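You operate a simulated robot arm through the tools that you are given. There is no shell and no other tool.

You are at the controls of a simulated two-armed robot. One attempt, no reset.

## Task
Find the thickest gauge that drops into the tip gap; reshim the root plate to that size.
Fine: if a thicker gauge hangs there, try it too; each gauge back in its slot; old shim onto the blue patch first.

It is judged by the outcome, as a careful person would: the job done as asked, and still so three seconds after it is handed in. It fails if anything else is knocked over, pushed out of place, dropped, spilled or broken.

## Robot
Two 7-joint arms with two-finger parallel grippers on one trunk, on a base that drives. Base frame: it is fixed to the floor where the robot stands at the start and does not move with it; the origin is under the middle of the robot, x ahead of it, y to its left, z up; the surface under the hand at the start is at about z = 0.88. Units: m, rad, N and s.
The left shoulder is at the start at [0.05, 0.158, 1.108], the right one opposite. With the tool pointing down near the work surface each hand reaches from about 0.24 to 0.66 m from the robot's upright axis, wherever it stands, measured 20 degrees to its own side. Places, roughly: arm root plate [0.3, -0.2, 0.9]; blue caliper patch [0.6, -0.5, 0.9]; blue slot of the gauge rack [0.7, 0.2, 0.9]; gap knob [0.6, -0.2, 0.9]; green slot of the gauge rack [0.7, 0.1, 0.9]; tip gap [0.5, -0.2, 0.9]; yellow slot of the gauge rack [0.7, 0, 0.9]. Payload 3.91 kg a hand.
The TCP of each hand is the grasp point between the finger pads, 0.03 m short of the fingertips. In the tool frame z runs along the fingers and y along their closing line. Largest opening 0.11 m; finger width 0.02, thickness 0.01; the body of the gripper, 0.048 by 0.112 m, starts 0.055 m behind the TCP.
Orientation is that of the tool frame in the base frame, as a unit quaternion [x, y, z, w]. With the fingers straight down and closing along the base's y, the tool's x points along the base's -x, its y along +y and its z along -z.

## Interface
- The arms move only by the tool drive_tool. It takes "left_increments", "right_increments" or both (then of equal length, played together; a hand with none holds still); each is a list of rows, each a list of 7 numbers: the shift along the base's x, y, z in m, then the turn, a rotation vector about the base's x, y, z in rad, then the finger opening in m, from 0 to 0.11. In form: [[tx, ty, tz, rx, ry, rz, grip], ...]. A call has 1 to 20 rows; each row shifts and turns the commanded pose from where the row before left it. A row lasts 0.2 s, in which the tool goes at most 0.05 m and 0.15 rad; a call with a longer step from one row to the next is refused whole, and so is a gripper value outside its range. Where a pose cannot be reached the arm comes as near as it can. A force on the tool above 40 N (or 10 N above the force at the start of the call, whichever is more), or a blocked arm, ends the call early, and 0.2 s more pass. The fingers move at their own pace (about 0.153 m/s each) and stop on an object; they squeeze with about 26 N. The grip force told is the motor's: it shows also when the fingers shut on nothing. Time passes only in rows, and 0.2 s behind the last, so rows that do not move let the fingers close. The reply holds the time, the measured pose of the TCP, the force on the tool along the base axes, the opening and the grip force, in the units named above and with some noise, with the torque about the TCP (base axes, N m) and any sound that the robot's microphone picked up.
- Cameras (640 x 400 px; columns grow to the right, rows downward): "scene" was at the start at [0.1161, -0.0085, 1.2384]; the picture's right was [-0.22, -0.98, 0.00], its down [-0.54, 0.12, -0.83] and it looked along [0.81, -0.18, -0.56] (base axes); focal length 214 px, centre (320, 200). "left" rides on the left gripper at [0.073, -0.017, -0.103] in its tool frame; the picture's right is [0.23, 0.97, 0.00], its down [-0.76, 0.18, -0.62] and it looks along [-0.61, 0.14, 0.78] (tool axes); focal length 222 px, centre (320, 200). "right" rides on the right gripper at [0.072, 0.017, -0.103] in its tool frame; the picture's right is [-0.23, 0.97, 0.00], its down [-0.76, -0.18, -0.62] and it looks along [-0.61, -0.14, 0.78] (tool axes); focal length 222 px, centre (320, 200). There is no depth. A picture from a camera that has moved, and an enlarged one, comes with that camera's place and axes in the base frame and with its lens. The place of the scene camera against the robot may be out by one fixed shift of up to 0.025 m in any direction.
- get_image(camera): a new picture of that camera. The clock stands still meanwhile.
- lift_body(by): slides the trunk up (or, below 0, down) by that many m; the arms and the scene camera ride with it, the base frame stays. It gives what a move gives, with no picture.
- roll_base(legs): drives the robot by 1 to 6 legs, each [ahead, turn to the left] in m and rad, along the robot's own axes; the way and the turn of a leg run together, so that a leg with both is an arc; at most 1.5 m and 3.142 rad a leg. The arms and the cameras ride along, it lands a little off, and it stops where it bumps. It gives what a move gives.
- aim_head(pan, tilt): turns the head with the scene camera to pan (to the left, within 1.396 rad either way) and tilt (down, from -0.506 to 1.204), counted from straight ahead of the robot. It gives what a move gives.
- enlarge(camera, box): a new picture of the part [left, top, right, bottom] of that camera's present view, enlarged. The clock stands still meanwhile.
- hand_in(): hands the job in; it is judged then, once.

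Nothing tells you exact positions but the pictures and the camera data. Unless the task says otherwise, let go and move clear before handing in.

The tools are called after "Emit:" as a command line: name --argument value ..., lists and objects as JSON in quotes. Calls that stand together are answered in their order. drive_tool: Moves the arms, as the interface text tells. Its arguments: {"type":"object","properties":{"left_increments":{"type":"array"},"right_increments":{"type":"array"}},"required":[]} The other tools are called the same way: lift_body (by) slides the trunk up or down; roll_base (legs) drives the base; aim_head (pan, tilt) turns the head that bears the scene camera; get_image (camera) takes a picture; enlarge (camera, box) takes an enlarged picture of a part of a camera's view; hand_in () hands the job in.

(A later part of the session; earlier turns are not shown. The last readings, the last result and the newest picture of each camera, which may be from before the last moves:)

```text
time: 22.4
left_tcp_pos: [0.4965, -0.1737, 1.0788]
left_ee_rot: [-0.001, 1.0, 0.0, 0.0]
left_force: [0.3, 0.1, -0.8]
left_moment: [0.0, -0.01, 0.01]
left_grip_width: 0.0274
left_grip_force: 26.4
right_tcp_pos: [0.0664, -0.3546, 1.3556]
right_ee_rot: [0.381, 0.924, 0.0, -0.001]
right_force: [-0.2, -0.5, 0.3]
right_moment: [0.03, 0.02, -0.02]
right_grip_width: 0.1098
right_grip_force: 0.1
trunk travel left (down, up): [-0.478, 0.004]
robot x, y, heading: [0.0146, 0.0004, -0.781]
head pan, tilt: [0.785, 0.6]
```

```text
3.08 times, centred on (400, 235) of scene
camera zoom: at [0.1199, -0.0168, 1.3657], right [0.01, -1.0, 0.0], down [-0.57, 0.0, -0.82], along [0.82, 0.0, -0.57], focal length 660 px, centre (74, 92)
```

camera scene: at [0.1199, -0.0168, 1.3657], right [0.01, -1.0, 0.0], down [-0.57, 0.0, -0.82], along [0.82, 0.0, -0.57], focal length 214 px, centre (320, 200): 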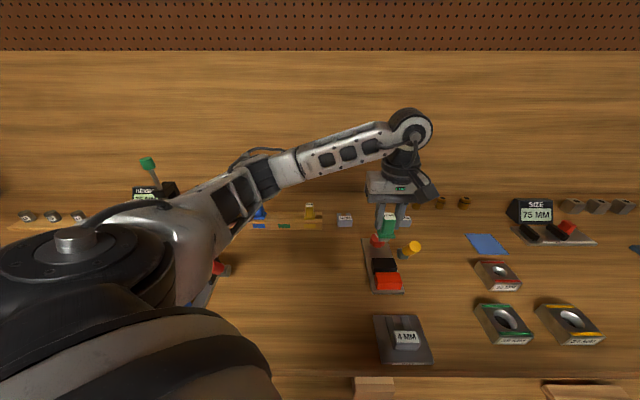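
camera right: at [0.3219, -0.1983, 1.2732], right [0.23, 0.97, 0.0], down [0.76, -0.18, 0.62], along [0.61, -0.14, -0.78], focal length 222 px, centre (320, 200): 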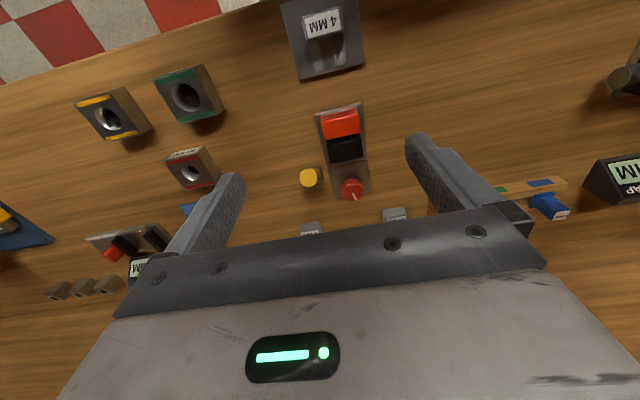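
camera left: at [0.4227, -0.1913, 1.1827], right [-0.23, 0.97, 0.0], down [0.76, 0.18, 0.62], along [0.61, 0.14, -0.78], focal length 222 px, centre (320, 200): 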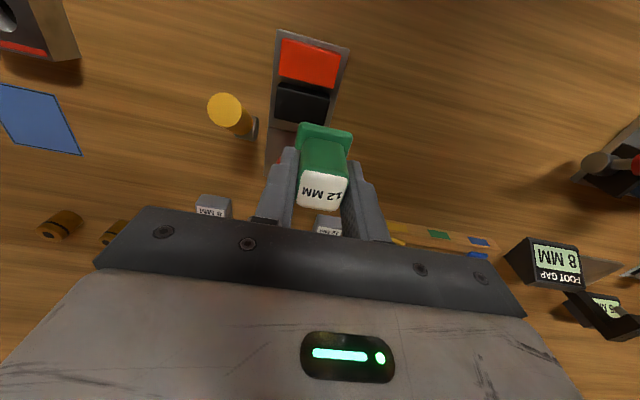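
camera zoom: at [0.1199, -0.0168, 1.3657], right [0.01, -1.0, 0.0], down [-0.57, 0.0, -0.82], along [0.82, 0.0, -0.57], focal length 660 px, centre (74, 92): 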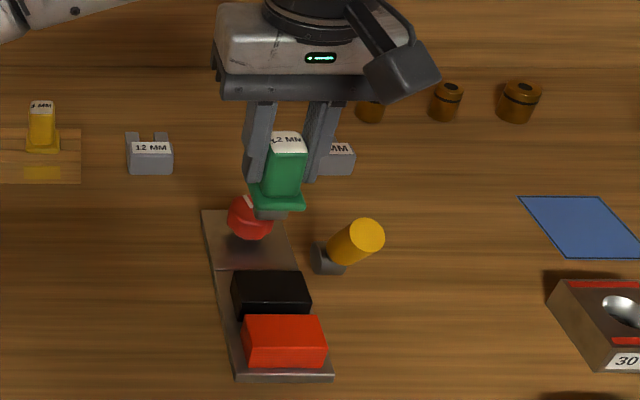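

The block tops are at z≈0.92 and the gap centre is at about x=0.480, y=-0.1945. The gap width comes out at 11–12 mm, so only a physical try will settle whether the 12 mm gauge fits. I'll move over the gap and lower partway.

Emit:
drive_tool --left_increments '[[-0.016, -0.0205, 0, 0, 0, 0, 0.0], [0, 0, -0.03, 0, 0, 0, 0.0], [0, 0, -0.03, 0, 0, 0, 0.0], [0, 0, -0.013, 0, 0, 0, 0.0], [0, 0, 0, 0, 0, 0, 0.0]]'

Emit:
get_image --camera "left"

Emit:
enlarge --camera "scene" --box '[350, 200, 430, 300]'

Emit:
get_image --camera "right"

```text
time: 23.6
left_tcp_pos: [0.4805, -0.1944, 1.0042]
left_ee_rot: [-0.001, 1.0, 0.0, 0.0]
left_force: [-0.5, -0.2, -0.8]
left_moment: [0.0, 0.01, -0.03]
left_grip_width: 0.0275
left_grip_force: 25.7
right_tcp_pos: [0.0663, -0.3541, 1.3564]
right_ee_rot: [0.382, 0.924, 0.0, -0.001]
right_force: [0.2, 0.8, -0.1]
right_moment: [0.0, 0.0, -0.05]
right_grip_width: 0.1097
right_grip_force: 0.2
trunk travel left (down, up): [-0.478, 0.004]
robot x, y, heading: [0.0138, 0.0006, -0.779]
head pan, tilt: [0.785, 0.6]
```

```text
taken
camera left: at [0.407, -0.2115, 1.1086], right [-0.23, 0.97, 0.0], down [0.76, 0.18, 0.62], along [0.61, 0.14, -0.78], focal length 222 px, centre (320, 200)
```

left: 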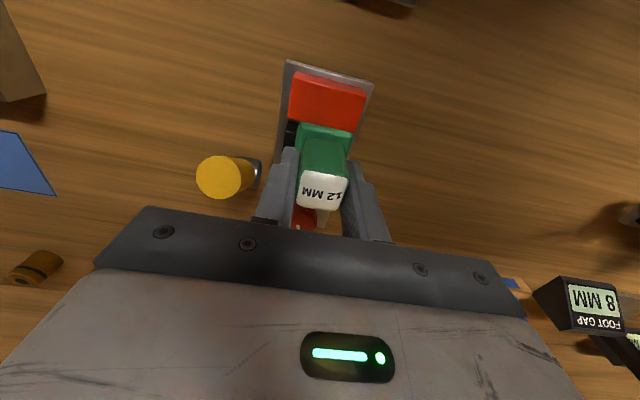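

```text
4.00 times, centred on (390, 250) of scene
camera zoom: at [0.1198, -0.017, 1.3657], right [0.01, -1.0, 0.0], down [-0.56, 0.0, -0.83], along [0.83, 0.0, -0.56], focal length 858 px, centre (40, 0)
```

zoom: 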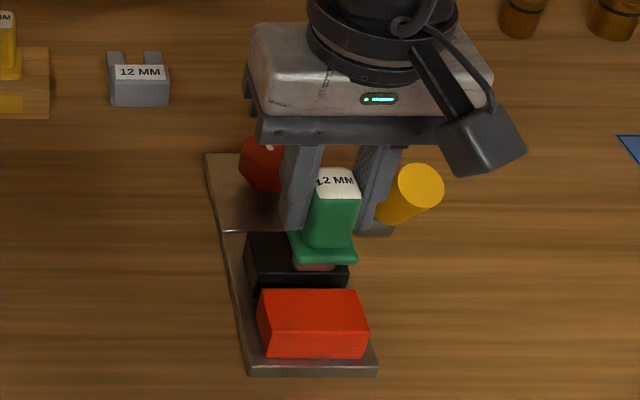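

```text
taken
camera right: at [0.0265, -0.2919, 1.4605], right [0.85, 0.53, 0.0], down [0.42, -0.66, 0.62], along [0.33, -0.53, -0.78], focal length 222 px, centre (320, 200)
```

right: 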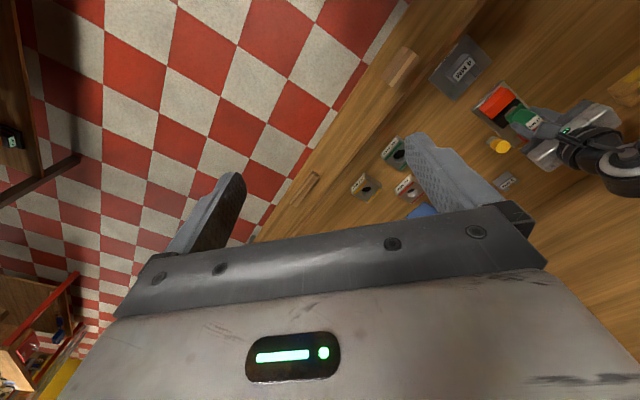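

The blade hovers just above the blocks. I'll use zoomed views, including the right wrist camera's side view, to check blade-to-gap alignment.

Emit:
enlarge --camera "right" --box '[470, 70, 570, 160]'

Emit:
enlarge --camera "left" --box '[270, 50, 390, 170]'

Emit:
enlarge --camera "scene" --box '[370, 230, 430, 270]'

```text
4.44 times, centred on (520, 115) of right
camera zoom: at [0.0265, -0.2919, 1.4605], right [0.85, 0.53, 0.0], down [0.42, -0.66, 0.62], along [0.33, -0.53, -0.78], focal length 987 px, centre (-569, 578)
```

zoom: 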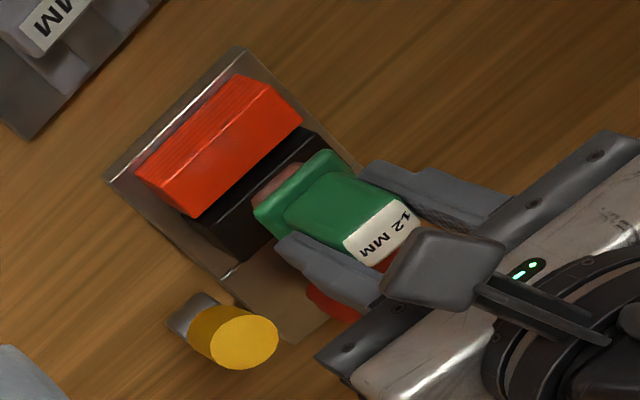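

```text
3.33 times, centred on (330, 110) of left
camera zoom: at [0.407, -0.2115, 1.1086], right [-0.23, 0.97, 0.0], down [0.76, 0.18, 0.62], along [0.61, 0.14, -0.78], focal length 740 px, centre (287, 500)
```

zoom: 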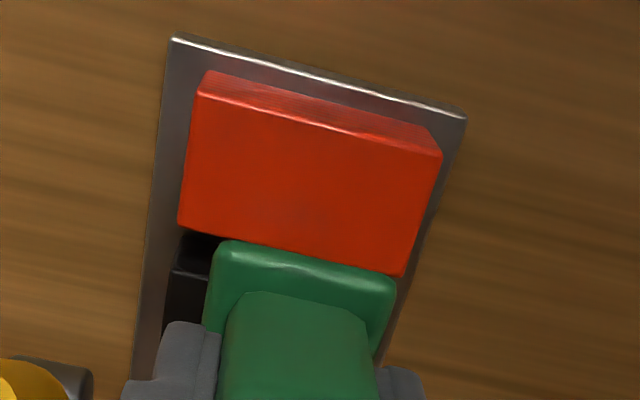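

```text
10.00 times, centred on (400, 250) of scene
camera zoom: at [0.1198, -0.017, 1.3657], right [0.01, -1.0, 0.0], down [-0.56, 0.0, -0.83], along [0.83, 0.0, -0.56], focal length 2145 px, centre (-480, -300)
```

zoom: 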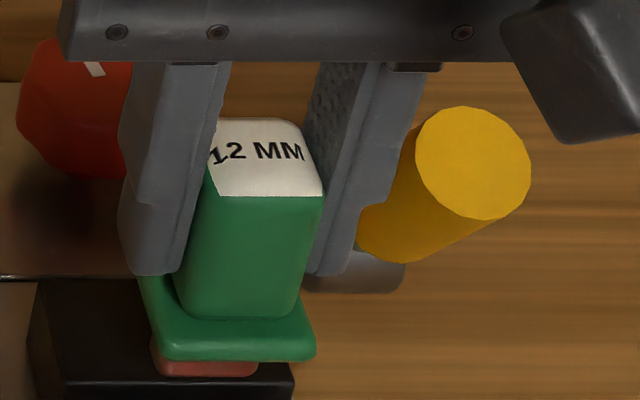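

Blade and gap centre agree to within about 1 mm. I'll descend in small steps and watch the force.

Emit:
drive_tool --left_increments '[[-0.0007, 0, -0.006, 0, 0, 0, 0.0], [0, 0, -0.006, 0, 0, 0, 0.0], [0, 0, 0, 0, 0, 0, 0.0]]'

Emit:
drive_tool --left_increments '[[0, 0, -0.003, 0, 0, 0, 0.0], [0, 0, -0.003, 0, 0, 0, 0.0], [0, 0, 0, 0, 0, 0, 0.0]]'

Emit:
drive_tool --left_increments '[[0, 0, -0.002, 0, 0, 0, 0.0], [0, 0, -0.002, 0, 0, 0, 0.0], [0, 0, 0, 0, 0, 0, 0.0]]'

```text
time: 24.4
left_tcp_pos: [0.4793, -0.1946, 0.9917]
left_ee_rot: [-0.001, 1.0, 0.0, 0.0]
left_force: [0.4, 0.3, -0.7]
left_moment: [0.0, -0.01, 0.01]
left_grip_width: 0.0276
left_grip_force: 26.0
right_tcp_pos: [0.0668, -0.3553, 1.3554]
right_ee_rot: [0.381, 0.925, 0.0, -0.002]
right_force: [0.3, 0.8, -0.5]
right_moment: [0.01, -0.01, -0.02]
right_grip_width: 0.11
right_grip_force: 0.1
trunk travel left (down, up): [-0.478, 0.004]
robot x, y, heading: [0.0124, -0.0005, -0.78]
head pan, tilt: [0.785, 0.6]
```

```text
time: 25.2
left_tcp_pos: [0.4784, -0.1945, 0.9861]
left_ee_rot: [0.0, 1.0, 0.0, 0.0]
left_force: [-0.7, 0.8, 3.8]
left_moment: [0.06, 0.06, 0.01]
left_grip_width: 0.0277
left_grip_force: 25.7
right_tcp_pos: [0.0649, -0.3551, 1.3551]
right_ee_rot: [0.381, 0.925, 0.0, -0.001]
right_force: [0.2, -1.1, -0.3]
right_moment: [-0.02, 0.02, -0.02]
right_grip_width: 0.1101
right_grip_force: 0.1
trunk travel left (down, up): [-0.478, 0.004]
robot x, y, heading: [0.0098, -0.0005, -0.785]
head pan, tilt: [0.785, 0.6]
```

```text
time: 26.0
left_tcp_pos: [0.4804, -0.1943, 0.985]
left_ee_rot: [-0.001, 1.0, -0.002, 0.001]
left_force: [2.3, 2.9, 25.4]
left_moment: [0.33, 0.0, -0.03]
left_grip_width: 0.0279
left_grip_force: 25.5
right_tcp_pos: [0.0645, -0.3529, 1.3557]
right_ee_rot: [0.381, 0.924, 0.0, 0.0]
right_force: [-0.9, 0.1, -0.6]
right_moment: [0.02, 0.0, 0.02]
right_grip_width: 0.1102
right_grip_force: 0.0
trunk travel left (down, up): [-0.478, 0.004]
robot x, y, heading: [0.0139, 0.0016, -0.778]
head pan, tilt: [0.785, 0.6]
```

The blade met resistance at TCP z≈0.986, so it isn't in. I'll ease off and look before deciding whether this is misalignment or a real no-fit.

Emit:
drive_tool --left_increments '[[0, 0, 0.004, 0, 0, 0, 0.0], [0, 0, 0, 0, 0, 0, 0.0]]'

Emit:
enlarge --camera "scene" --box '[370, 230, 430, 290]'

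Emit:
enlarge --camera "left" --box '[270, 50, 390, 170]'

Emit:
enlarge --camera "right" --box '[480, 80, 540, 130]'

```text
time: 26.6
left_tcp_pos: [0.4773, -0.1939, 0.985]
left_ee_rot: [-0.001, 1.0, 0.0, -0.001]
left_force: [2.5, 0.1, 6.1]
left_moment: [-0.09, -0.09, 0.01]
left_grip_width: 0.0273
left_grip_force: 25.8
right_tcp_pos: [0.0655, -0.354, 1.3563]
right_ee_rot: [0.381, 0.925, 0.001, -0.001]
right_force: [0.5, -0.3, -0.2]
right_moment: [0.0, -0.02, 0.02]
right_grip_width: 0.1101
right_grip_force: 0.0
trunk travel left (down, up): [-0.478, 0.004]
robot x, y, heading: [0.0127, -0.0051, -0.781]
head pan, tilt: [0.785, 0.6]
```

```text
6.67 times, centred on (400, 260) of scene
camera zoom: at [0.1195, -0.0169, 1.3655], right [0.01, -1.0, 0.0], down [-0.56, 0.0, -0.83], along [0.83, 0.0, -0.56], focal length 1430 px, centre (-213, -200)
```

zoom: 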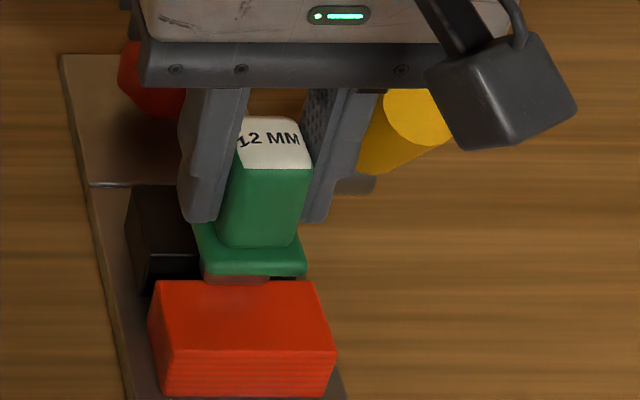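

```text
3.33 times, centred on (330, 110) of left
camera zoom: at [0.4054, -0.2113, 1.0894], right [-0.23, 0.97, 0.0], down [0.76, 0.18, 0.62], along [0.61, 0.14, -0.78], focal length 740 px, centre (287, 500)
```

zoom: 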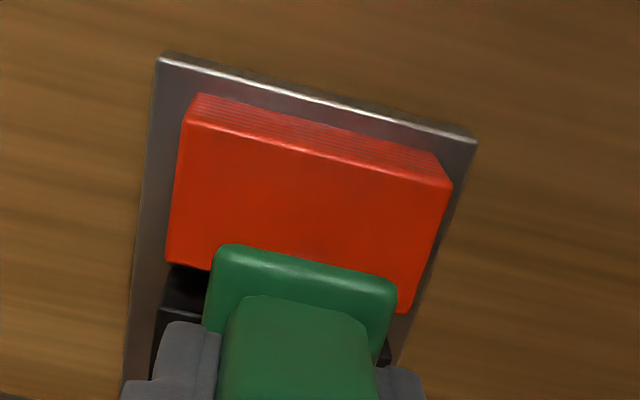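

```text
8.00 times, centred on (510, 105) of right
camera zoom: at [0.0261, -0.2918, 1.4603], right [0.85, 0.53, 0.0], down [0.42, -0.66, 0.62], along [0.33, -0.53, -0.78], focal length 1777 px, centre (-1200, 960)
```

zoom: 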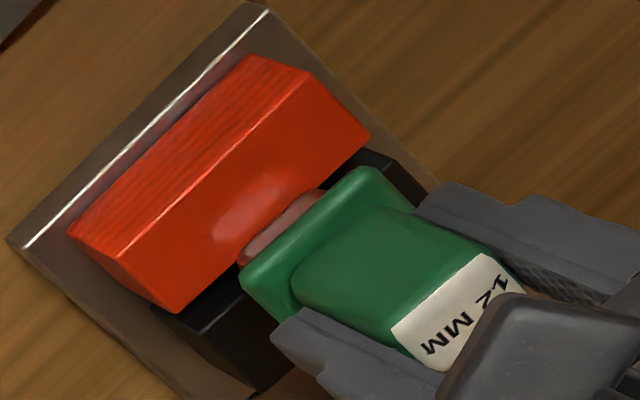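

The moments show the contact is only on the red-block side, so the blade sits about 1 mm too far toward me. I'll lift, shift +x slightly and try again.

Emit:
drive_tool --left_increments '[[0, 0, 0.005, 0, 0, 0, 0.0], [0.0013, 0, 0, 0, 0, 0, 0.0], [0, 0, 0, 0, 0, 0, 0.0]]'

Emit:
drive_tool --left_increments '[[0, 0, -0.003, 0, 0, 0, 0.0], [0, 0, -0.003, 0, 0, 0, 0.0], [0, 0, -0.002, 0, 0, 0, 0.0], [0, 0, 0, 0, 0, 0, 0.0]]'

```text
time: 27.4
left_tcp_pos: [0.479, -0.1946, 0.9913]
left_ee_rot: [-0.001, 1.0, 0.0, -0.001]
left_force: [0.5, 0.6, -0.3]
left_moment: [0.03, 0.02, 0.0]
left_grip_width: 0.0276
left_grip_force: 25.9
right_tcp_pos: [0.0672, -0.3538, 1.3561]
right_ee_rot: [0.381, 0.925, 0.0, -0.001]
right_force: [0.1, 0.9, -0.2]
right_moment: [0.03, 0.01, 0.0]
right_grip_width: 0.1101
right_grip_force: 0.1
trunk travel left (down, up): [-0.478, 0.004]
robot x, y, heading: [0.0166, 0.0051, -0.782]
head pan, tilt: [0.785, 0.6]
```

```text
time: 28.4
left_tcp_pos: [0.4806, -0.1943, 0.9854]
left_ee_rot: [-0.001, 1.0, -0.002, 0.0]
left_force: [-0.4, 0.9, 9.0]
left_moment: [0.12, 0.11, 0.02]
left_grip_width: 0.0279
left_grip_force: 26.0
right_tcp_pos: [0.0661, -0.3536, 1.3557]
right_ee_rot: [0.381, 0.925, 0.001, 0.0]
right_force: [0.2, -0.7, -0.6]
right_moment: [0.02, -0.01, -0.04]
right_grip_width: 0.11
right_grip_force: 0.0
trunk travel left (down, up): [-0.478, 0.004]
robot x, y, heading: [0.0133, 0.0025, -0.781]
head pan, tilt: [0.785, 0.6]
```

There is still contact on the red side. I'll try another 1 mm of +x.

Emit:
drive_tool --left_increments '[[0, 0, 0.004, 0, 0, 0, 0.0], [0.001, 0, 0, 0, 0, 0, 0.0], [0, 0, -0.003, 0, 0, 0, 0.0], [0, 0, -0.002, 0, 0, 0, 0.0], [0, 0, 0, 0, 0, 0, 0.0]]'

Emit:
enlarge --camera "right" --box '[480, 80, 540, 130]'

Emit:
enlarge --camera "left" --box '[270, 50, 390, 170]'

```text
time: 29.6
left_tcp_pos: [0.4813, -0.1938, 0.9844]
left_ee_rot: [-0.001, 1.0, -0.002, 0.001]
left_force: [2.1, 2.6, 17.8]
left_moment: [0.26, 0.02, -0.07]
left_grip_width: 0.0274
left_grip_force: 26.1
right_tcp_pos: [0.0657, -0.3531, 1.3572]
right_ee_rot: [0.381, 0.925, 0.0, 0.0]
right_force: [-0.1, -0.6, 0.0]
right_moment: [-0.04, 0.0, 0.01]
right_grip_width: 0.11
right_grip_force: 0.0
trunk travel left (down, up): [-0.478, 0.004]
robot x, y, heading: [0.0096, -0.0013, -0.784]
head pan, tilt: [0.785, 0.6]
```

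```text
8.00 times, centred on (510, 105) of right
camera zoom: at [0.0253, -0.2909, 1.461], right [0.85, 0.53, 0.0], down [0.42, -0.66, 0.62], along [0.33, -0.53, -0.78], focal length 1777 px, centre (-1200, 960)
```

zoom: 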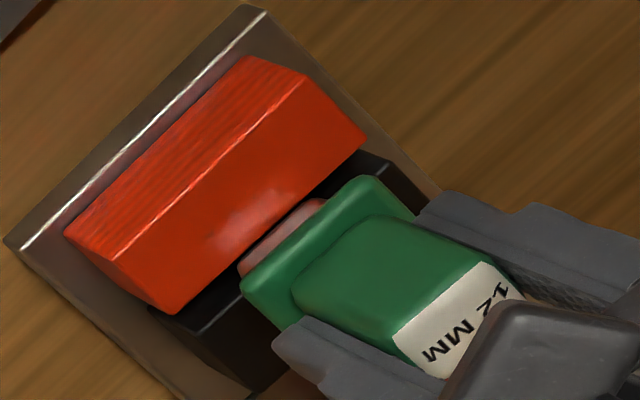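

```text
3.33 times, centred on (330, 110) of left
camera zoom: at [0.4077, -0.2109, 1.0891], right [-0.23, 0.97, -0.01], down [0.76, 0.18, 0.62], along [0.61, 0.14, -0.78], focal length 740 px, centre (287, 500)
```

zoom: 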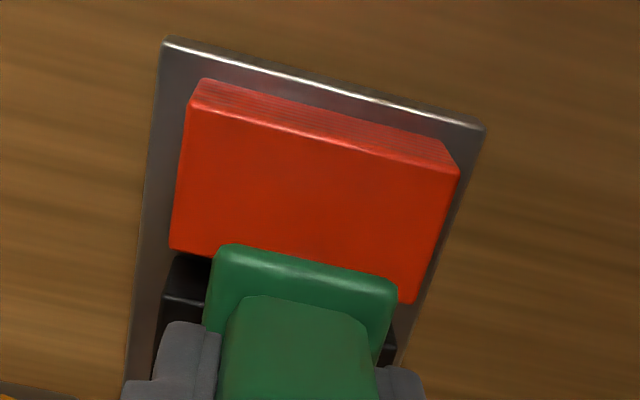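

The contact is ambiguous, so I'll measure the gap accurately instead of pressing further. I'll lift off and place the left wrist camera directly over the gap for a high-zoom vertical view.

Emit:
drive_tool --left_increments '[[0, 0, 0.01, 0, 0, 0, 0.0], [0, 0, 0.03, 0, 0, 0, 0.0], [0, 0, 0.036, 0, 0, 0, 0.0], [0.036, 0.0085, 0, 0, 0, 0, 0.0], [0.036, 0.0085, 0, 0, 0, 0, 0.0], [0, 0, 0, 0, 0, 0, 0.0]]'

Emit:
enlarge --camera "left" --box '[270, 0, 370, 62]'

Emit:
get_image --camera "left"

```text
time: 31.0
left_tcp_pos: [0.553, -0.1777, 1.0593]
left_ee_rot: [-0.001, 1.0, -0.001, 0.001]
left_force: [-0.1, 0.4, -1.1]
left_moment: [0.01, -0.03, -0.03]
left_grip_width: 0.0276
left_grip_force: 26.1
right_tcp_pos: [0.0661, -0.3544, 1.3563]
right_ee_rot: [0.381, 0.925, 0.0, 0.0]
right_force: [0.5, -0.3, -0.8]
right_moment: [-0.01, -0.02, 0.03]
right_grip_width: 0.1101
right_grip_force: 0.1
trunk travel left (down, up): [-0.478, 0.004]
robot x, y, heading: [0.0115, 0.0038, -0.781]
head pan, tilt: [0.785, 0.6]
```

```text
6.40 times, centred on (320, 31) of left
camera zoom: at [0.4804, -0.1947, 1.1635], right [-0.23, 0.97, 0.0], down [0.76, 0.18, 0.62], along [0.61, 0.14, -0.78], focal length 1422 px, centre (320, 1282)
```

zoom: 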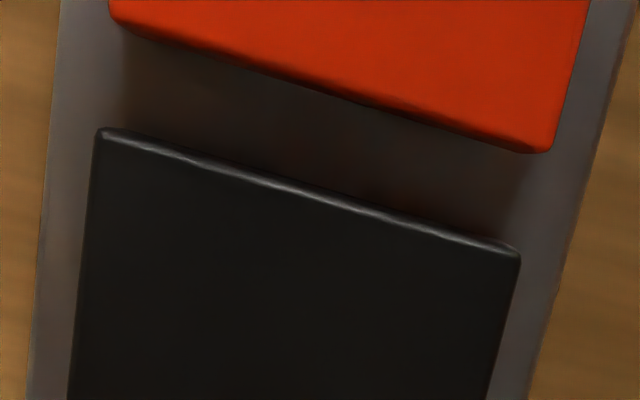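

```text
taken
camera left: at [0.4804, -0.1947, 1.1635], right [-0.23, 0.97, 0.0], down [0.76, 0.18, 0.62], along [0.61, 0.14, -0.78], focal length 222 px, centre (320, 200)
```

left: 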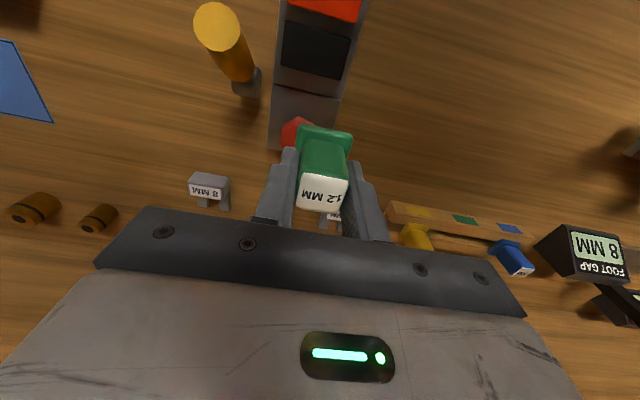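

Let me zoom in harder on each side of the gap.

Emit:
enlarge --camera "left" --box '[305, 0, 337, 40]'

Emit:
enlarge --camera "left" --box '[340, 10, 372, 50]'

```text
10.00 times, centred on (321, 20) of left
camera zoom: at [0.4804, -0.1947, 1.1635], right [-0.23, 0.97, 0.0], down [0.76, 0.18, 0.62], along [0.61, 0.14, -0.78], focal length 2221 px, centre (310, 2000)
```

zoom: 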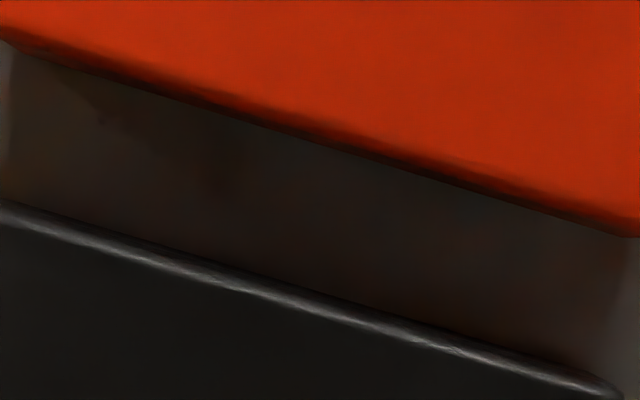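

```text
10.00 times, centred on (356, 30) of left
camera zoom: at [0.4804, -0.1947, 1.1635], right [-0.23, 0.97, 0.0], down [0.76, 0.18, 0.62], along [0.61, 0.14, -0.78], focal length 2221 px, centre (-40, 1900)
```

zoom: 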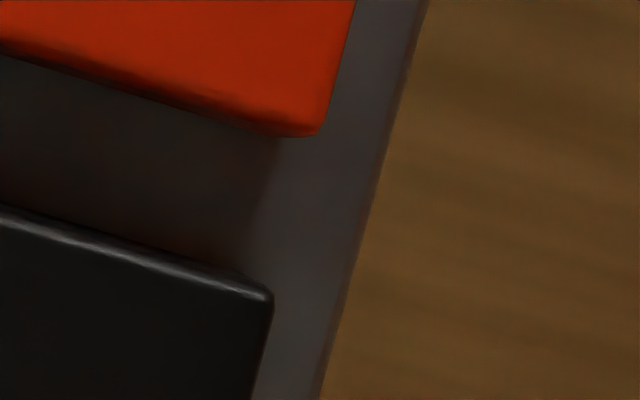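

The gap is about 10 mm wide, so the 12 mm gauge can't enter it and rested on the blocks at every offset, while 8 mm should. I'll return the green gauge to its slot.

Emit:
drive_tool --left_increments '[[0.0218, 0.0391, 0, 0, 0, 0, 0.0], [0.0218, 0.0391, 0, 0, 0, 0, 0.0], [0.0218, 0.0391, 0, 0, 0, 0, 0.0], [0.0218, 0.0391, 0, 0, 0, 0, 0.0], [0.0218, 0.0391, 0, 0, 0, 0, 0.0], [0.0218, 0.0391, 0, 0, 0, 0, 0.0], [0.0217, 0.0391, 0, 0, 0, 0, 0.0], [0, 0, -0.02, 0, 0, 0, 0.0], [0, 0, -0.02, 0, 0, 0, 0.0], [0, 0, 0, 0, 0, 0, 0.0]]'

Emit:
enlarge --camera "left" --box '[220, 60, 420, 220]'

Emit:
enlarge --camera "scene" --box '[230, 150, 350, 250]'

```text
time: 33.2
left_tcp_pos: [0.7058, 0.0964, 1.0188]
left_ee_rot: [-0.002, 1.0, -0.002, 0.0]
left_force: [0.4, 0.5, -1.4]
left_moment: [0.0, -0.02, 0.0]
left_grip_width: 0.0274
left_grip_force: 26.0
right_tcp_pos: [0.0663, -0.3545, 1.3564]
right_ee_rot: [0.381, 0.925, 0.001, -0.001]
right_force: [-0.5, 0.3, 0.1]
right_moment: [-0.03, 0.03, 0.01]
right_grip_width: 0.1099
right_grip_force: 0.0
trunk travel left (down, up): [-0.478, 0.004]
robot x, y, heading: [0.0115, -0.0, -0.787]
head pan, tilt: [0.785, 0.6]
```

```text
2.50 times, centred on (320, 140) of left
camera zoom: at [0.633, 0.0799, 1.1224], right [-0.23, 0.97, 0.0], down [0.76, 0.18, 0.62], along [0.61, 0.14, -0.78], focal length 555 px, centre (320, 350)
```

zoom: 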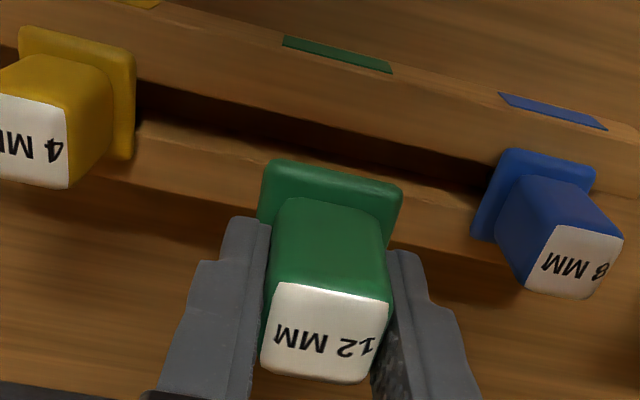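

```text
4.00 times, centred on (290, 200) of scene
camera zoom: at [0.1198, -0.017, 1.3657], right [0.01, -1.0, 0.0], down [-0.56, 0.0, -0.83], along [0.83, 0.0, -0.56], focal length 858 px, centre (440, 200)
```

zoom: 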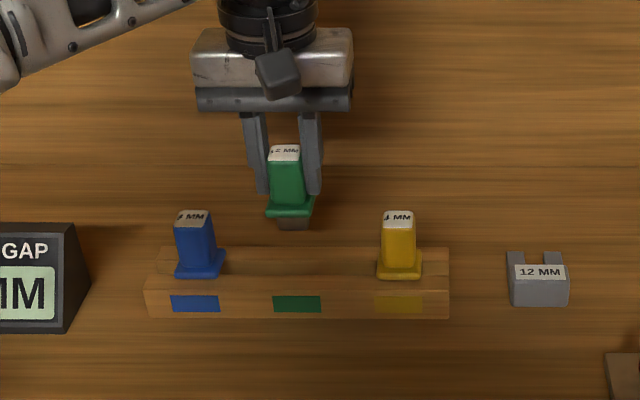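

I'm back above the green slot at the pose where I picked the gauge up. I'll lower it and release.

Emit:
drive_tool --left_increments '[[0, 0, -0.02, 0, 0, 0, 0.0], [0, 0, -0.02, 0, 0, 0, 0.0], [0, 0, -0.01, 0, 0, 0, 0.0], [0, 0, -0.006, 0, 0, 0, 0.0], [0, 0, -0.004, 0, 0, 0, 0.0], [0, 0, 0, 0, 0, 0, 0.0]]'

```text
time: 34.6
left_tcp_pos: [0.705, 0.0963, 0.9584]
left_ee_rot: [-0.001, 1.0, -0.001, -0.001]
left_force: [-0.3, 0.2, -0.2]
left_moment: [0.01, 0.0, 0.02]
left_grip_width: 0.0277
left_grip_force: 26.4
right_tcp_pos: [0.0678, -0.356, 1.356]
right_ee_rot: [0.381, 0.925, 0.0, -0.001]
right_force: [-0.2, -0.4, -0.4]
right_moment: [0.01, -0.01, -0.01]
right_grip_width: 0.1101
right_grip_force: 0.2
trunk travel left (down, up): [-0.478, 0.004]
robot x, y, heading: [0.015, -0.0004, -0.779]
head pan, tilt: [0.785, 0.6]
```

Emit:
drive_tool --left_increments '[[0, 0, -0.0015, 0, 0, 0, 0.0], [0, 0, 0, 0, 0, 0, 0.0], [0, 0, 0, 0, 0, 0, 0.04], [0, 0, 0, 0, 0, 0, 0.06], [0, 0, 0, 0, 0, 0, 0.06], [0, 0, 0.03, 0, 0, 0, 0.06], [0, 0, 0.04, 0, 0, 0, 0.06], [0, 0, 0, 0, 0, 0, 0.06]]'

Emit:
enlarge --camera "left" --box '[220, 60, 460, 220]'

Emit:
enlarge --camera "scene" --box '[230, 150, 350, 250]'

```text
time: 36.4
left_tcp_pos: [0.7048, 0.0967, 1.0265]
left_ee_rot: [-0.001, 1.0, -0.001, 0.0]
left_force: [-0.2, 0.1, 0.1]
left_moment: [0.02, 0.02, -0.01]
left_grip_width: 0.0597
left_grip_force: 0.0
right_tcp_pos: [0.0648, -0.3547, 1.3554]
right_ee_rot: [0.38, 0.925, 0.001, -0.001]
right_force: [-1.0, -0.2, 0.7]
right_moment: [-0.01, -0.01, -0.01]
right_grip_width: 0.1099
right_grip_force: 0.0
trunk travel left (down, up): [-0.478, 0.004]
robot x, y, heading: [0.0109, 0.0018, -0.78]
head pan, tilt: [0.785, 0.6]
```

```text
2.50 times, centred on (340, 140) of left
camera zoom: at [0.6322, 0.0795, 1.1316], right [-0.23, 0.97, 0.0], down [0.76, 0.18, 0.62], along [0.61, 0.14, -0.78], focal length 555 px, centre (270, 350)
```

zoom: 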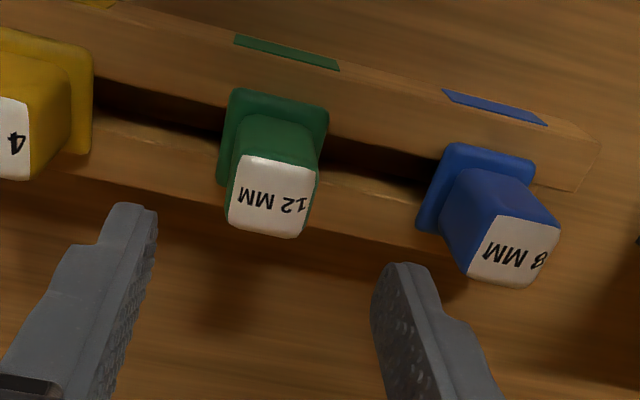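

```text
4.00 times, centred on (290, 200) of scene
camera zoom: at [0.12, -0.0169, 1.3656], right [0.01, -1.0, 0.0], down [-0.57, 0.0, -0.82], along [0.82, 0.0, -0.57], focal length 858 px, centre (440, 200)
```

zoom: 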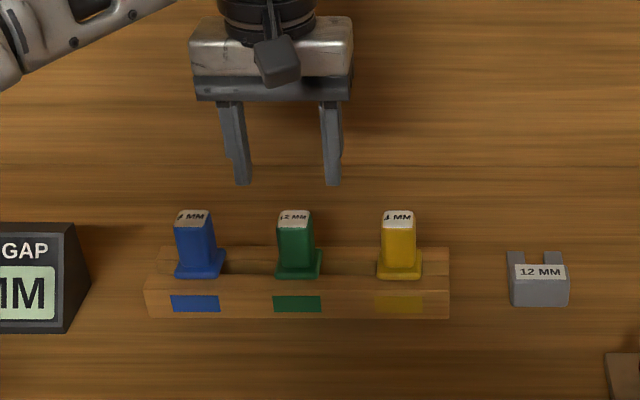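

Green is hanging back in its slot. Next is the blue 8 mm gauge, at about (0.704, 0.183); I'll move over it and check.

Emit:
drive_tool --left_increments '[[0, 0.043, 0.005, 0, 0, 0, 0.06], [0, 0.043, 0, 0, 0, 0, 0.06], [0, 0, 0, 0, 0, 0, 0.06]]'

Emit:
enlarge --camera "left" --box '[220, 80, 420, 220]'

```text
time: 37.2
left_tcp_pos: [0.7045, 0.1814, 1.0309]
left_ee_rot: [0.001, 1.0, 0.0, 0.0]
left_force: [0.2, -1.0, -0.2]
left_moment: [0.01, -0.02, -0.01]
left_grip_width: 0.0601
left_grip_force: 0.1
right_tcp_pos: [0.0663, -0.3545, 1.355]
right_ee_rot: [0.381, 0.925, 0.0, -0.001]
right_force: [0.0, 0.4, 0.3]
right_moment: [0.01, 0.0, 0.0]
right_grip_width: 0.1102
right_grip_force: 0.0
trunk travel left (down, up): [-0.478, 0.004]
robot x, y, heading: [0.0128, 0.0021, -0.779]
head pan, tilt: [0.785, 0.6]
```

```text
2.86 times, centred on (320, 150) of left
camera zoom: at [0.6325, 0.1657, 1.1357], right [-0.23, 0.97, 0.0], down [0.76, 0.18, 0.62], along [0.61, 0.14, -0.78], focal length 635 px, centre (320, 343)
```

zoom: 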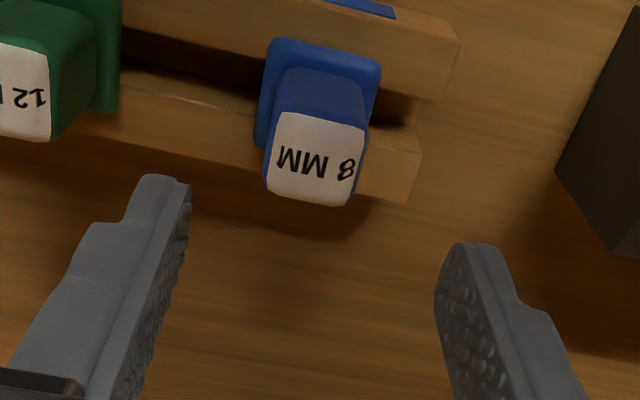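

Emit:
drive_tool --left_increments '[[-0.0005, -0.0012, -0.03, 0, 0, 0, 0.06], [0, 0, -0.02, 0, 0, 0, 0.06], [0, 0, -0.015, 0, 0, 0, 0.06], [0, 0, -0.0085, 0, 0, 0, 0.06], [0, 0, 0, 0, 0, 0, 0.06]]'

Emit:
get_image --camera "left"

```text
time: 38.4
left_tcp_pos: [0.7054, 0.1809, 0.9585]
left_ee_rot: [-0.001, 1.0, -0.001, -0.001]
left_force: [0.0, -0.1, -0.6]
left_moment: [-0.01, 0.0, -0.02]
left_grip_width: 0.0602
left_grip_force: 0.0
right_tcp_pos: [0.0666, -0.3542, 1.3544]
right_ee_rot: [0.381, 0.925, 0.001, -0.001]
right_force: [-0.1, 0.6, 0.3]
right_moment: [0.0, 0.0, 0.01]
right_grip_width: 0.11
right_grip_force: 0.0
trunk travel left (down, up): [-0.478, 0.004]
robot x, y, heading: [0.0156, 0.0013, -0.78]
head pan, tilt: [0.785, 0.6]
```

```text
taken
camera left: at [0.6321, 0.1641, 1.0622], right [-0.23, 0.97, 0.0], down [0.76, 0.18, 0.62], along [0.61, 0.14, -0.78], focal length 222 px, centre (320, 200)
```

left: 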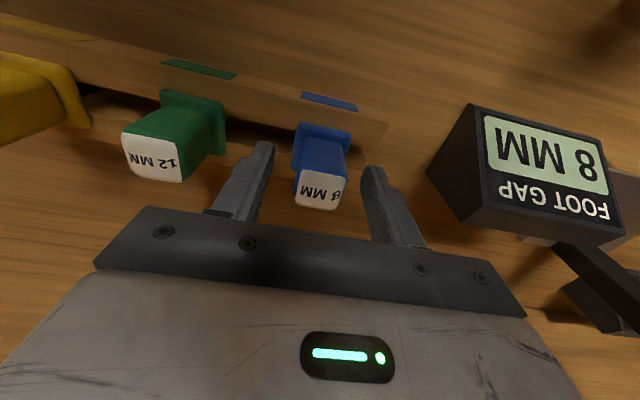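

The hand is centred on the blue handle, so I'll grip and lift.

Emit:
drive_tool --left_increments '[[0, 0, 0, 0, 0, 0, 0.02], [0, 0, 0, 0, 0, 0, 0.0], [0, 0, 0, 0, 0, 0, 0.0], [0, 0, 0.01, 0, 0, 0, 0.0], [0, 0, 0.03, 0, 0, 0, 0.0], [0, 0, 0.03, 0, 0, 0, 0.0], [0, 0, 0.03, 0, 0, 0, 0.0], [0, 0, 0, 0, 0, 0, 0.0]]'

Emit:
enlarge --camera "left" --box '[220, 80, 420, 220]'

Emit:
enlarge --camera "scene" --box '[210, 150, 330, 250]'

```text
time: 40.2
left_tcp_pos: [0.7051, 0.1817, 1.0582]
left_ee_rot: [-0.001, 1.0, 0.0, 0.0]
left_force: [-0.2, 0.3, -0.3]
left_moment: [0.0, 0.02, -0.02]
left_grip_width: 0.0275
left_grip_force: 25.9
right_tcp_pos: [0.0679, -0.3548, 1.3568]
right_ee_rot: [0.381, 0.925, 0.0, -0.001]
right_force: [-0.2, 0.0, 0.0]
right_moment: [0.01, 0.01, 0.01]
right_grip_width: 0.1099
right_grip_force: 0.1
trunk travel left (down, up): [-0.478, 0.004]
robot x, y, heading: [0.014, 0.0003, -0.785]
head pan, tilt: [0.785, 0.6]
```

```text
2.86 times, centred on (320, 150) of left
camera zoom: at [0.6324, 0.1645, 1.1627], right [-0.23, 0.97, 0.0], down [0.76, 0.18, 0.62], along [0.61, 0.14, -0.78], focal length 635 px, centre (320, 343)
```

zoom: 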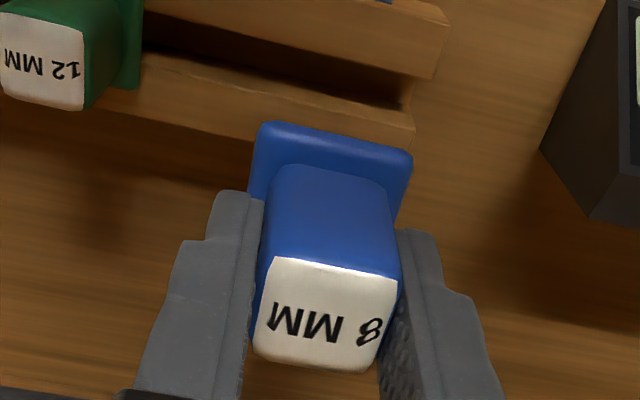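

```text
4.00 times, centred on (270, 200) of scene
camera zoom: at [0.12, -0.0169, 1.3656], right [0.01, -1.0, 0.0], down [-0.57, 0.0, -0.82], along [0.82, 0.0, -0.57], focal length 858 px, centre (520, 200)
```

zoom: 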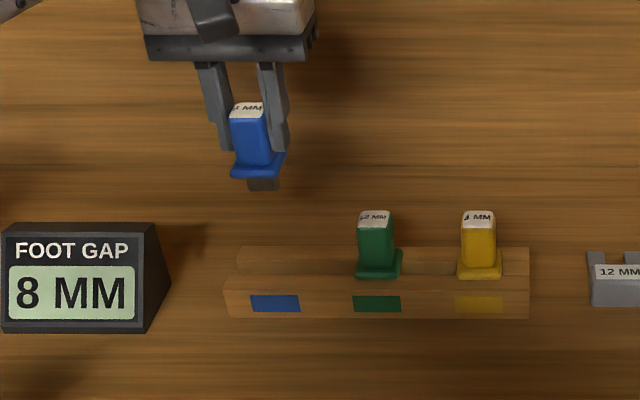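

Blue is held. I'm carrying it over to the tip gap.

Emit:
drive_tool --left_increments '[[0, 0, 0.02, 0, 0, 0, 0.0], [-0.0225, -0.0376, 0, 0, 0, 0, 0.0], [-0.0225, -0.0376, 0, 0, 0, 0, 0.0], [-0.0225, -0.0376, 0, 0, 0, 0, 0.0], [-0.0225, -0.0376, 0, 0, 0, 0, 0.0], [-0.0225, -0.0376, 0, 0, 0, 0, 0.0], [-0.0225, -0.0376, 0, 0, 0, 0, 0.0], [-0.0225, -0.0376, 0, 0, 0, 0, 0.0], [-0.0225, -0.0376, 0, 0, 0, 0, 0.0], [-0.0225, -0.0376, 0, 0, 0, 0, 0.0], [-0.0225, -0.0376, 0, 0, 0, 0, 0.0], [0, 0, -0.03, 0, 0, 0, 0.0], [0, 0, -0.035, 0, 0, 0, 0.0], [0, 0, 0, 0, 0, 0, 0.0]]'

Emit:
enlarge --camera "left" --box '[270, 50, 390, 170]'

Emit:
enlarge --camera "scene" --box '[370, 230, 430, 290]'

Emit:
enlarge --camera "right" --box '[480, 80, 540, 130]'

```text
time: 43.2
left_tcp_pos: [0.4801, -0.1959, 1.0127]
left_ee_rot: [-0.001, 1.0, -0.002, 0.0]
left_force: [-0.2, -0.8, 0.4]
left_moment: [-0.01, -0.03, 0.02]
left_grip_width: 0.0274
left_grip_force: 26.3
right_tcp_pos: [0.0661, -0.355, 1.3556]
right_ee_rot: [0.381, 0.924, 0.001, -0.001]
right_force: [0.3, 0.6, 0.0]
right_moment: [0.01, -0.02, -0.01]
right_grip_width: 0.1101
right_grip_force: 0.0
trunk travel left (down, up): [-0.478, 0.004]
robot x, y, heading: [0.0137, -0.0002, -0.784]
head pan, tilt: [0.785, 0.6]
```

```text
3.33 times, centred on (330, 110) of left
camera zoom: at [0.4076, -0.212, 1.1178], right [-0.23, 0.97, 0.0], down [0.76, 0.18, 0.62], along [0.61, 0.14, -0.78], focal length 740 px, centre (287, 500)
```

zoom: 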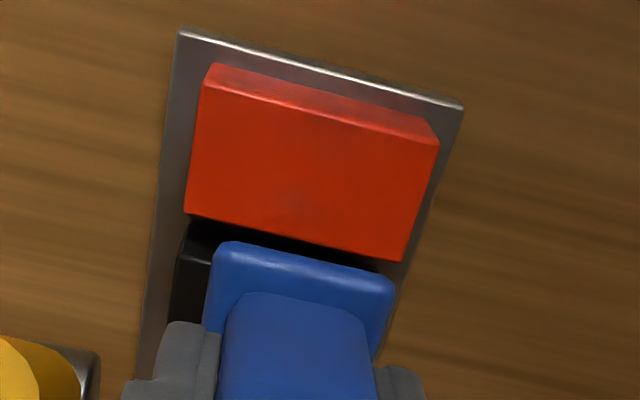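

```text
6.67 times, centred on (400, 260) of scene
camera zoom: at [0.1198, -0.0168, 1.3657], right [0.01, -1.0, 0.0], down [-0.56, 0.0, -0.83], along [0.83, 0.0, -0.56], focal length 1430 px, centre (-213, -200)
```

zoom: 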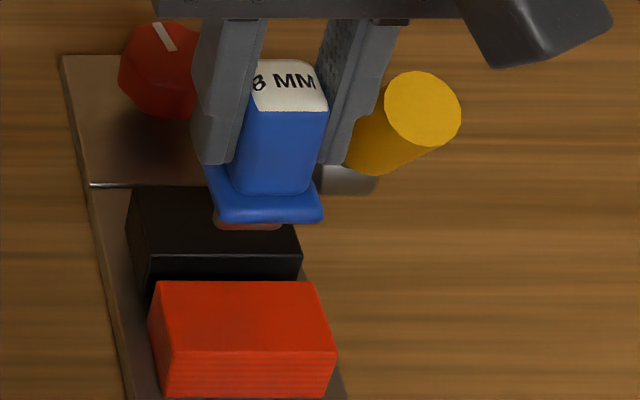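

```text
8.00 times, centred on (510, 105) of right
camera zoom: at [0.0265, -0.2917, 1.4606], right [0.85, 0.53, 0.0], down [0.42, -0.66, 0.62], along [0.33, -0.53, -0.78], focal length 1777 px, centre (-1200, 960)
```

zoom: 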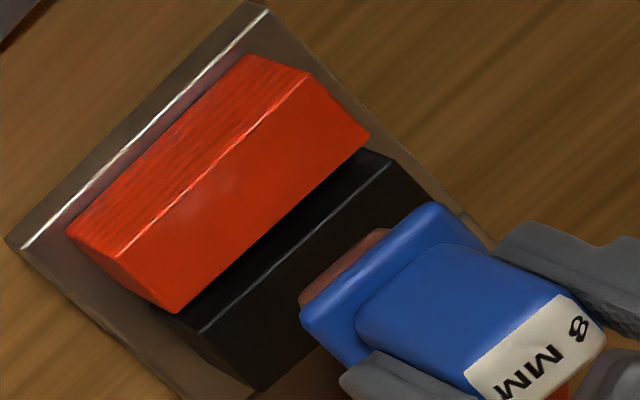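

Aligned. Descending with small steps again and watching the force at the 0.986 level where the 12 mm gauge stopped.

Emit:
drive_tool --left_increments '[[0, 0.001, -0.01, 0, 0, 0, 0.0], [0, 0, -0.01, 0, 0, 0, 0.0], [0, 0, 0, 0, 0, 0, 0.0]]'

Emit:
drive_tool --left_increments '[[0, 0, -0.004, 0, 0, 0, 0.0], [0, 0, -0.004, 0, 0, 0, 0.0], [0, 0, 0, 0, 0, 0, 0.0]]'

```text
time: 44.0
left_tcp_pos: [0.4788, -0.194, 0.9931]
left_ee_rot: [-0.001, 1.0, 0.0, 0.0]
left_force: [-0.3, 0.3, -0.6]
left_moment: [0.01, 0.01, 0.03]
left_grip_width: 0.0276
left_grip_force: 25.9
right_tcp_pos: [0.0671, -0.3543, 1.3559]
right_ee_rot: [0.38, 0.925, 0.001, 0.0]
right_force: [0.0, -0.2, -0.1]
right_moment: [0.0, 0.0, -0.01]
right_grip_width: 0.11
right_grip_force: 0.1
trunk travel left (down, up): [-0.478, 0.004]
robot x, y, heading: [0.0088, 0.0004, -0.782]
head pan, tilt: [0.785, 0.6]
```

```text
time: 44.8
left_tcp_pos: [0.4801, -0.1939, 0.9876]
left_ee_rot: [-0.001, 1.0, -0.003, 0.001]
left_force: [1.6, 2.5, 18.3]
left_moment: [0.28, 0.05, -0.05]
left_grip_width: 0.0277
left_grip_force: 25.9
right_tcp_pos: [0.0647, -0.3538, 1.357]
right_ee_rot: [0.381, 0.925, 0.0, -0.001]
right_force: [0.1, -0.4, 0.6]
right_moment: [-0.02, 0.03, 0.01]
right_grip_width: 0.11
right_grip_force: 0.1
trunk travel left (down, up): [-0.478, 0.004]
robot x, y, heading: [0.0122, -0.0008, -0.782]
head pan, tilt: [0.785, 0.6]
```

The blade touched something at the same height, and the moment again points to the red edge, so I'm probably off by about a millimetre. I'll ease the load and feel in +x in small steps.

Emit:
drive_tool --left_increments '[[0, 0, 0.002, 0, 0, 0, 0.0], [0.0008, 0, 0, 0, 0, 0, 0.0], [0, 0, 0, 0, 0, 0, 0.0]]'

Emit:
drive_tool --left_increments '[[0.0008, 0, 0, 0, 0, 0, 0.0], [0, 0, 0, 0, 0, 0, 0.0]]'

Emit:
enlarge --camera "right" --box '[490, 80, 540, 120]'

Emit:
enlarge --camera "scene" --box '[370, 245, 430, 290]'

Emit:
enlarge --camera "left" --box '[285, 70, 355, 140]'

```text
time: 45.6
left_tcp_pos: [0.4793, -0.1943, 0.9886]
left_ee_rot: [-0.001, 1.0, 0.0, 0.0]
left_force: [1.2, -0.9, 10.6]
left_moment: [-0.07, 0.05, -0.02]
left_grip_width: 0.0279
left_grip_force: 25.8
right_tcp_pos: [0.065, -0.3539, 1.3567]
right_ee_rot: [0.381, 0.924, 0.0, -0.001]
right_force: [0.1, -0.6, -0.1]
right_moment: [0.0, 0.03, 0.01]
right_grip_width: 0.11
right_grip_force: 0.0
trunk travel left (down, up): [-0.478, 0.004]
robot x, y, heading: [0.017, 0.0002, -0.782]
head pan, tilt: [0.785, 0.6]
```

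```text
time: 46.2
left_tcp_pos: [0.4807, -0.1947, 0.9866]
left_ee_rot: [0.0, 1.0, -0.001, -0.001]
left_force: [-3.5, -1.6, 11.5]
left_moment: [-0.03, 0.35, -0.02]
left_grip_width: 0.0273
left_grip_force: 26.1
right_tcp_pos: [0.065, -0.3539, 1.3556]
right_ee_rot: [0.381, 0.924, 0.001, 0.0]
right_force: [-0.2, -0.2, 0.2]
right_moment: [-0.01, 0.02, -0.01]
right_grip_width: 0.1102
right_grip_force: 0.2
trunk travel left (down, up): [-0.478, 0.004]
robot x, y, heading: [0.016, -0.0004, -0.778]
head pan, tilt: [0.785, 0.6]
```

```text
10.00 times, centred on (515, 100) of right
camera zoom: at [0.025, -0.2916, 1.4606], right [0.85, 0.53, 0.0], down [0.42, -0.66, 0.62], along [0.33, -0.53, -0.78], focal length 2221 px, centre (-1630, 1200)
```

zoom: 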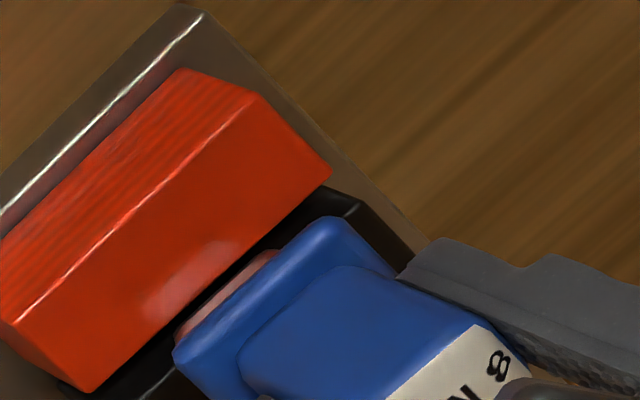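

```text
8.89 times, centred on (400, 268) of scene
camera zoom: at [0.1184, -0.0167, 1.3658], right [0.01, -1.0, 0.0], down [-0.56, 0.0, -0.83], along [0.83, 0.0, -0.56], focal length 1906 px, centre (-391, -400)
```

zoom: 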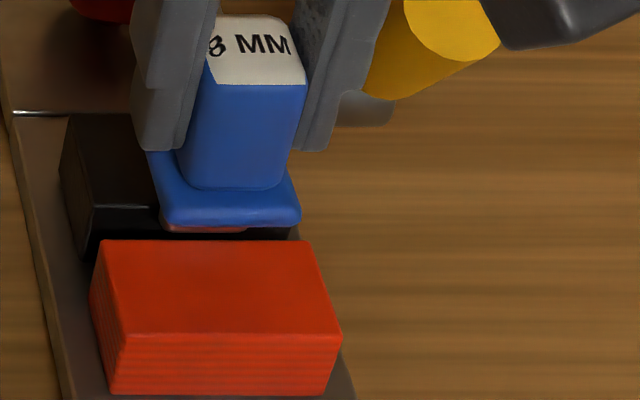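

```text
5.71 times, centred on (320, 105) of left
camera zoom: at [0.4072, -0.2111, 1.0922], right [-0.23, 0.97, 0.0], down [0.76, 0.18, 0.62], along [0.61, 0.14, -0.78], focal length 1269 px, centre (320, 743)
```

zoom: 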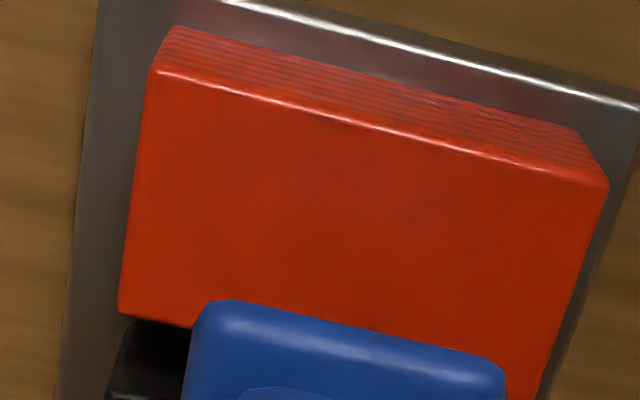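

A closer comparison shows the blade sits about 2.5 mm farther in +x than the TCP, so it was landing on the black block. I'll lift, shift 4 mm toward me and try again.

Emit:
drive_tool --left_increments '[[0, 0, 0.004, 0, 0, 0, 0.0], [-0.002, 0, 0.001, 0, 0, 0, 0.0], [-0.002, 0, 0, 0, 0, 0, 0.0], [0, 0, 0, 0, 0, 0, 0.0]]'

Emit:
drive_tool --left_increments '[[0, 0, -0.004, 0, 0, 0, 0.0], [0, 0, -0.004, 0, 0, 0, 0.0], [0, 0, 0, 0, 0, 0, 0.0]]'

Emit:
enlarge --camera "right" --box '[490, 80, 540, 120]'

```text
time: 47.2
left_tcp_pos: [0.479, -0.1936, 0.9914]
left_ee_rot: [-0.002, 1.0, 0.0, -0.001]
left_force: [0.3, 0.2, 0.3]
left_moment: [0.02, 0.03, 0.0]
left_grip_width: 0.0276
left_grip_force: 26.0
right_tcp_pos: [0.0662, -0.3548, 1.3556]
right_ee_rot: [0.381, 0.924, 0.001, 0.0]
right_force: [-0.7, -0.1, -0.3]
right_moment: [0.0, 0.03, 0.03]
right_grip_width: 0.11
right_grip_force: 0.0
trunk travel left (down, up): [-0.478, 0.004]
robot x, y, heading: [0.0129, 0.0001, -0.775]
head pan, tilt: [0.785, 0.6]
```

```text
time: 48.0
left_tcp_pos: [0.4775, -0.1931, 0.9871]
left_ee_rot: [-0.001, 1.0, -0.003, 0.002]
left_force: [0.1, 3.2, 21.9]
left_moment: [0.3, 0.08, -0.03]
left_grip_width: 0.0275
left_grip_force: 26.0
right_tcp_pos: [0.0643, -0.3539, 1.357]
right_ee_rot: [0.381, 0.924, 0.0, 0.0]
right_force: [0.7, -0.4, -0.4]
right_moment: [0.01, -0.01, 0.02]
right_grip_width: 0.1101
right_grip_force: 0.2
trunk travel left (down, up): [-0.478, 0.004]
robot x, y, heading: [0.0095, 0.0017, -0.783]
head pan, tilt: [0.785, 0.6]
```

```text
10.00 times, centred on (515, 100) of right
camera zoom: at [0.0247, -0.2905, 1.4612], right [0.85, 0.53, 0.0], down [0.42, -0.66, 0.62], along [0.33, -0.53, -0.78], focal length 2221 px, centre (-1630, 1200)
```

zoom: 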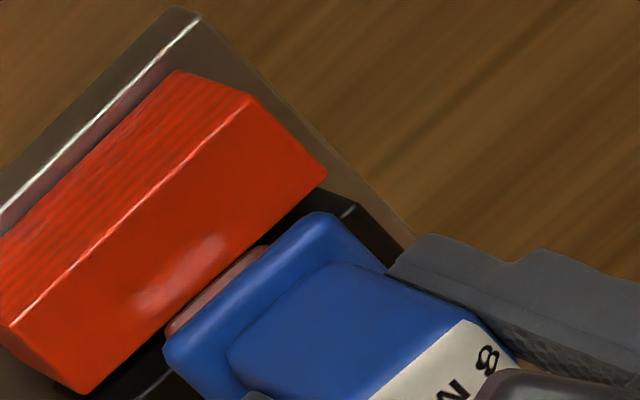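

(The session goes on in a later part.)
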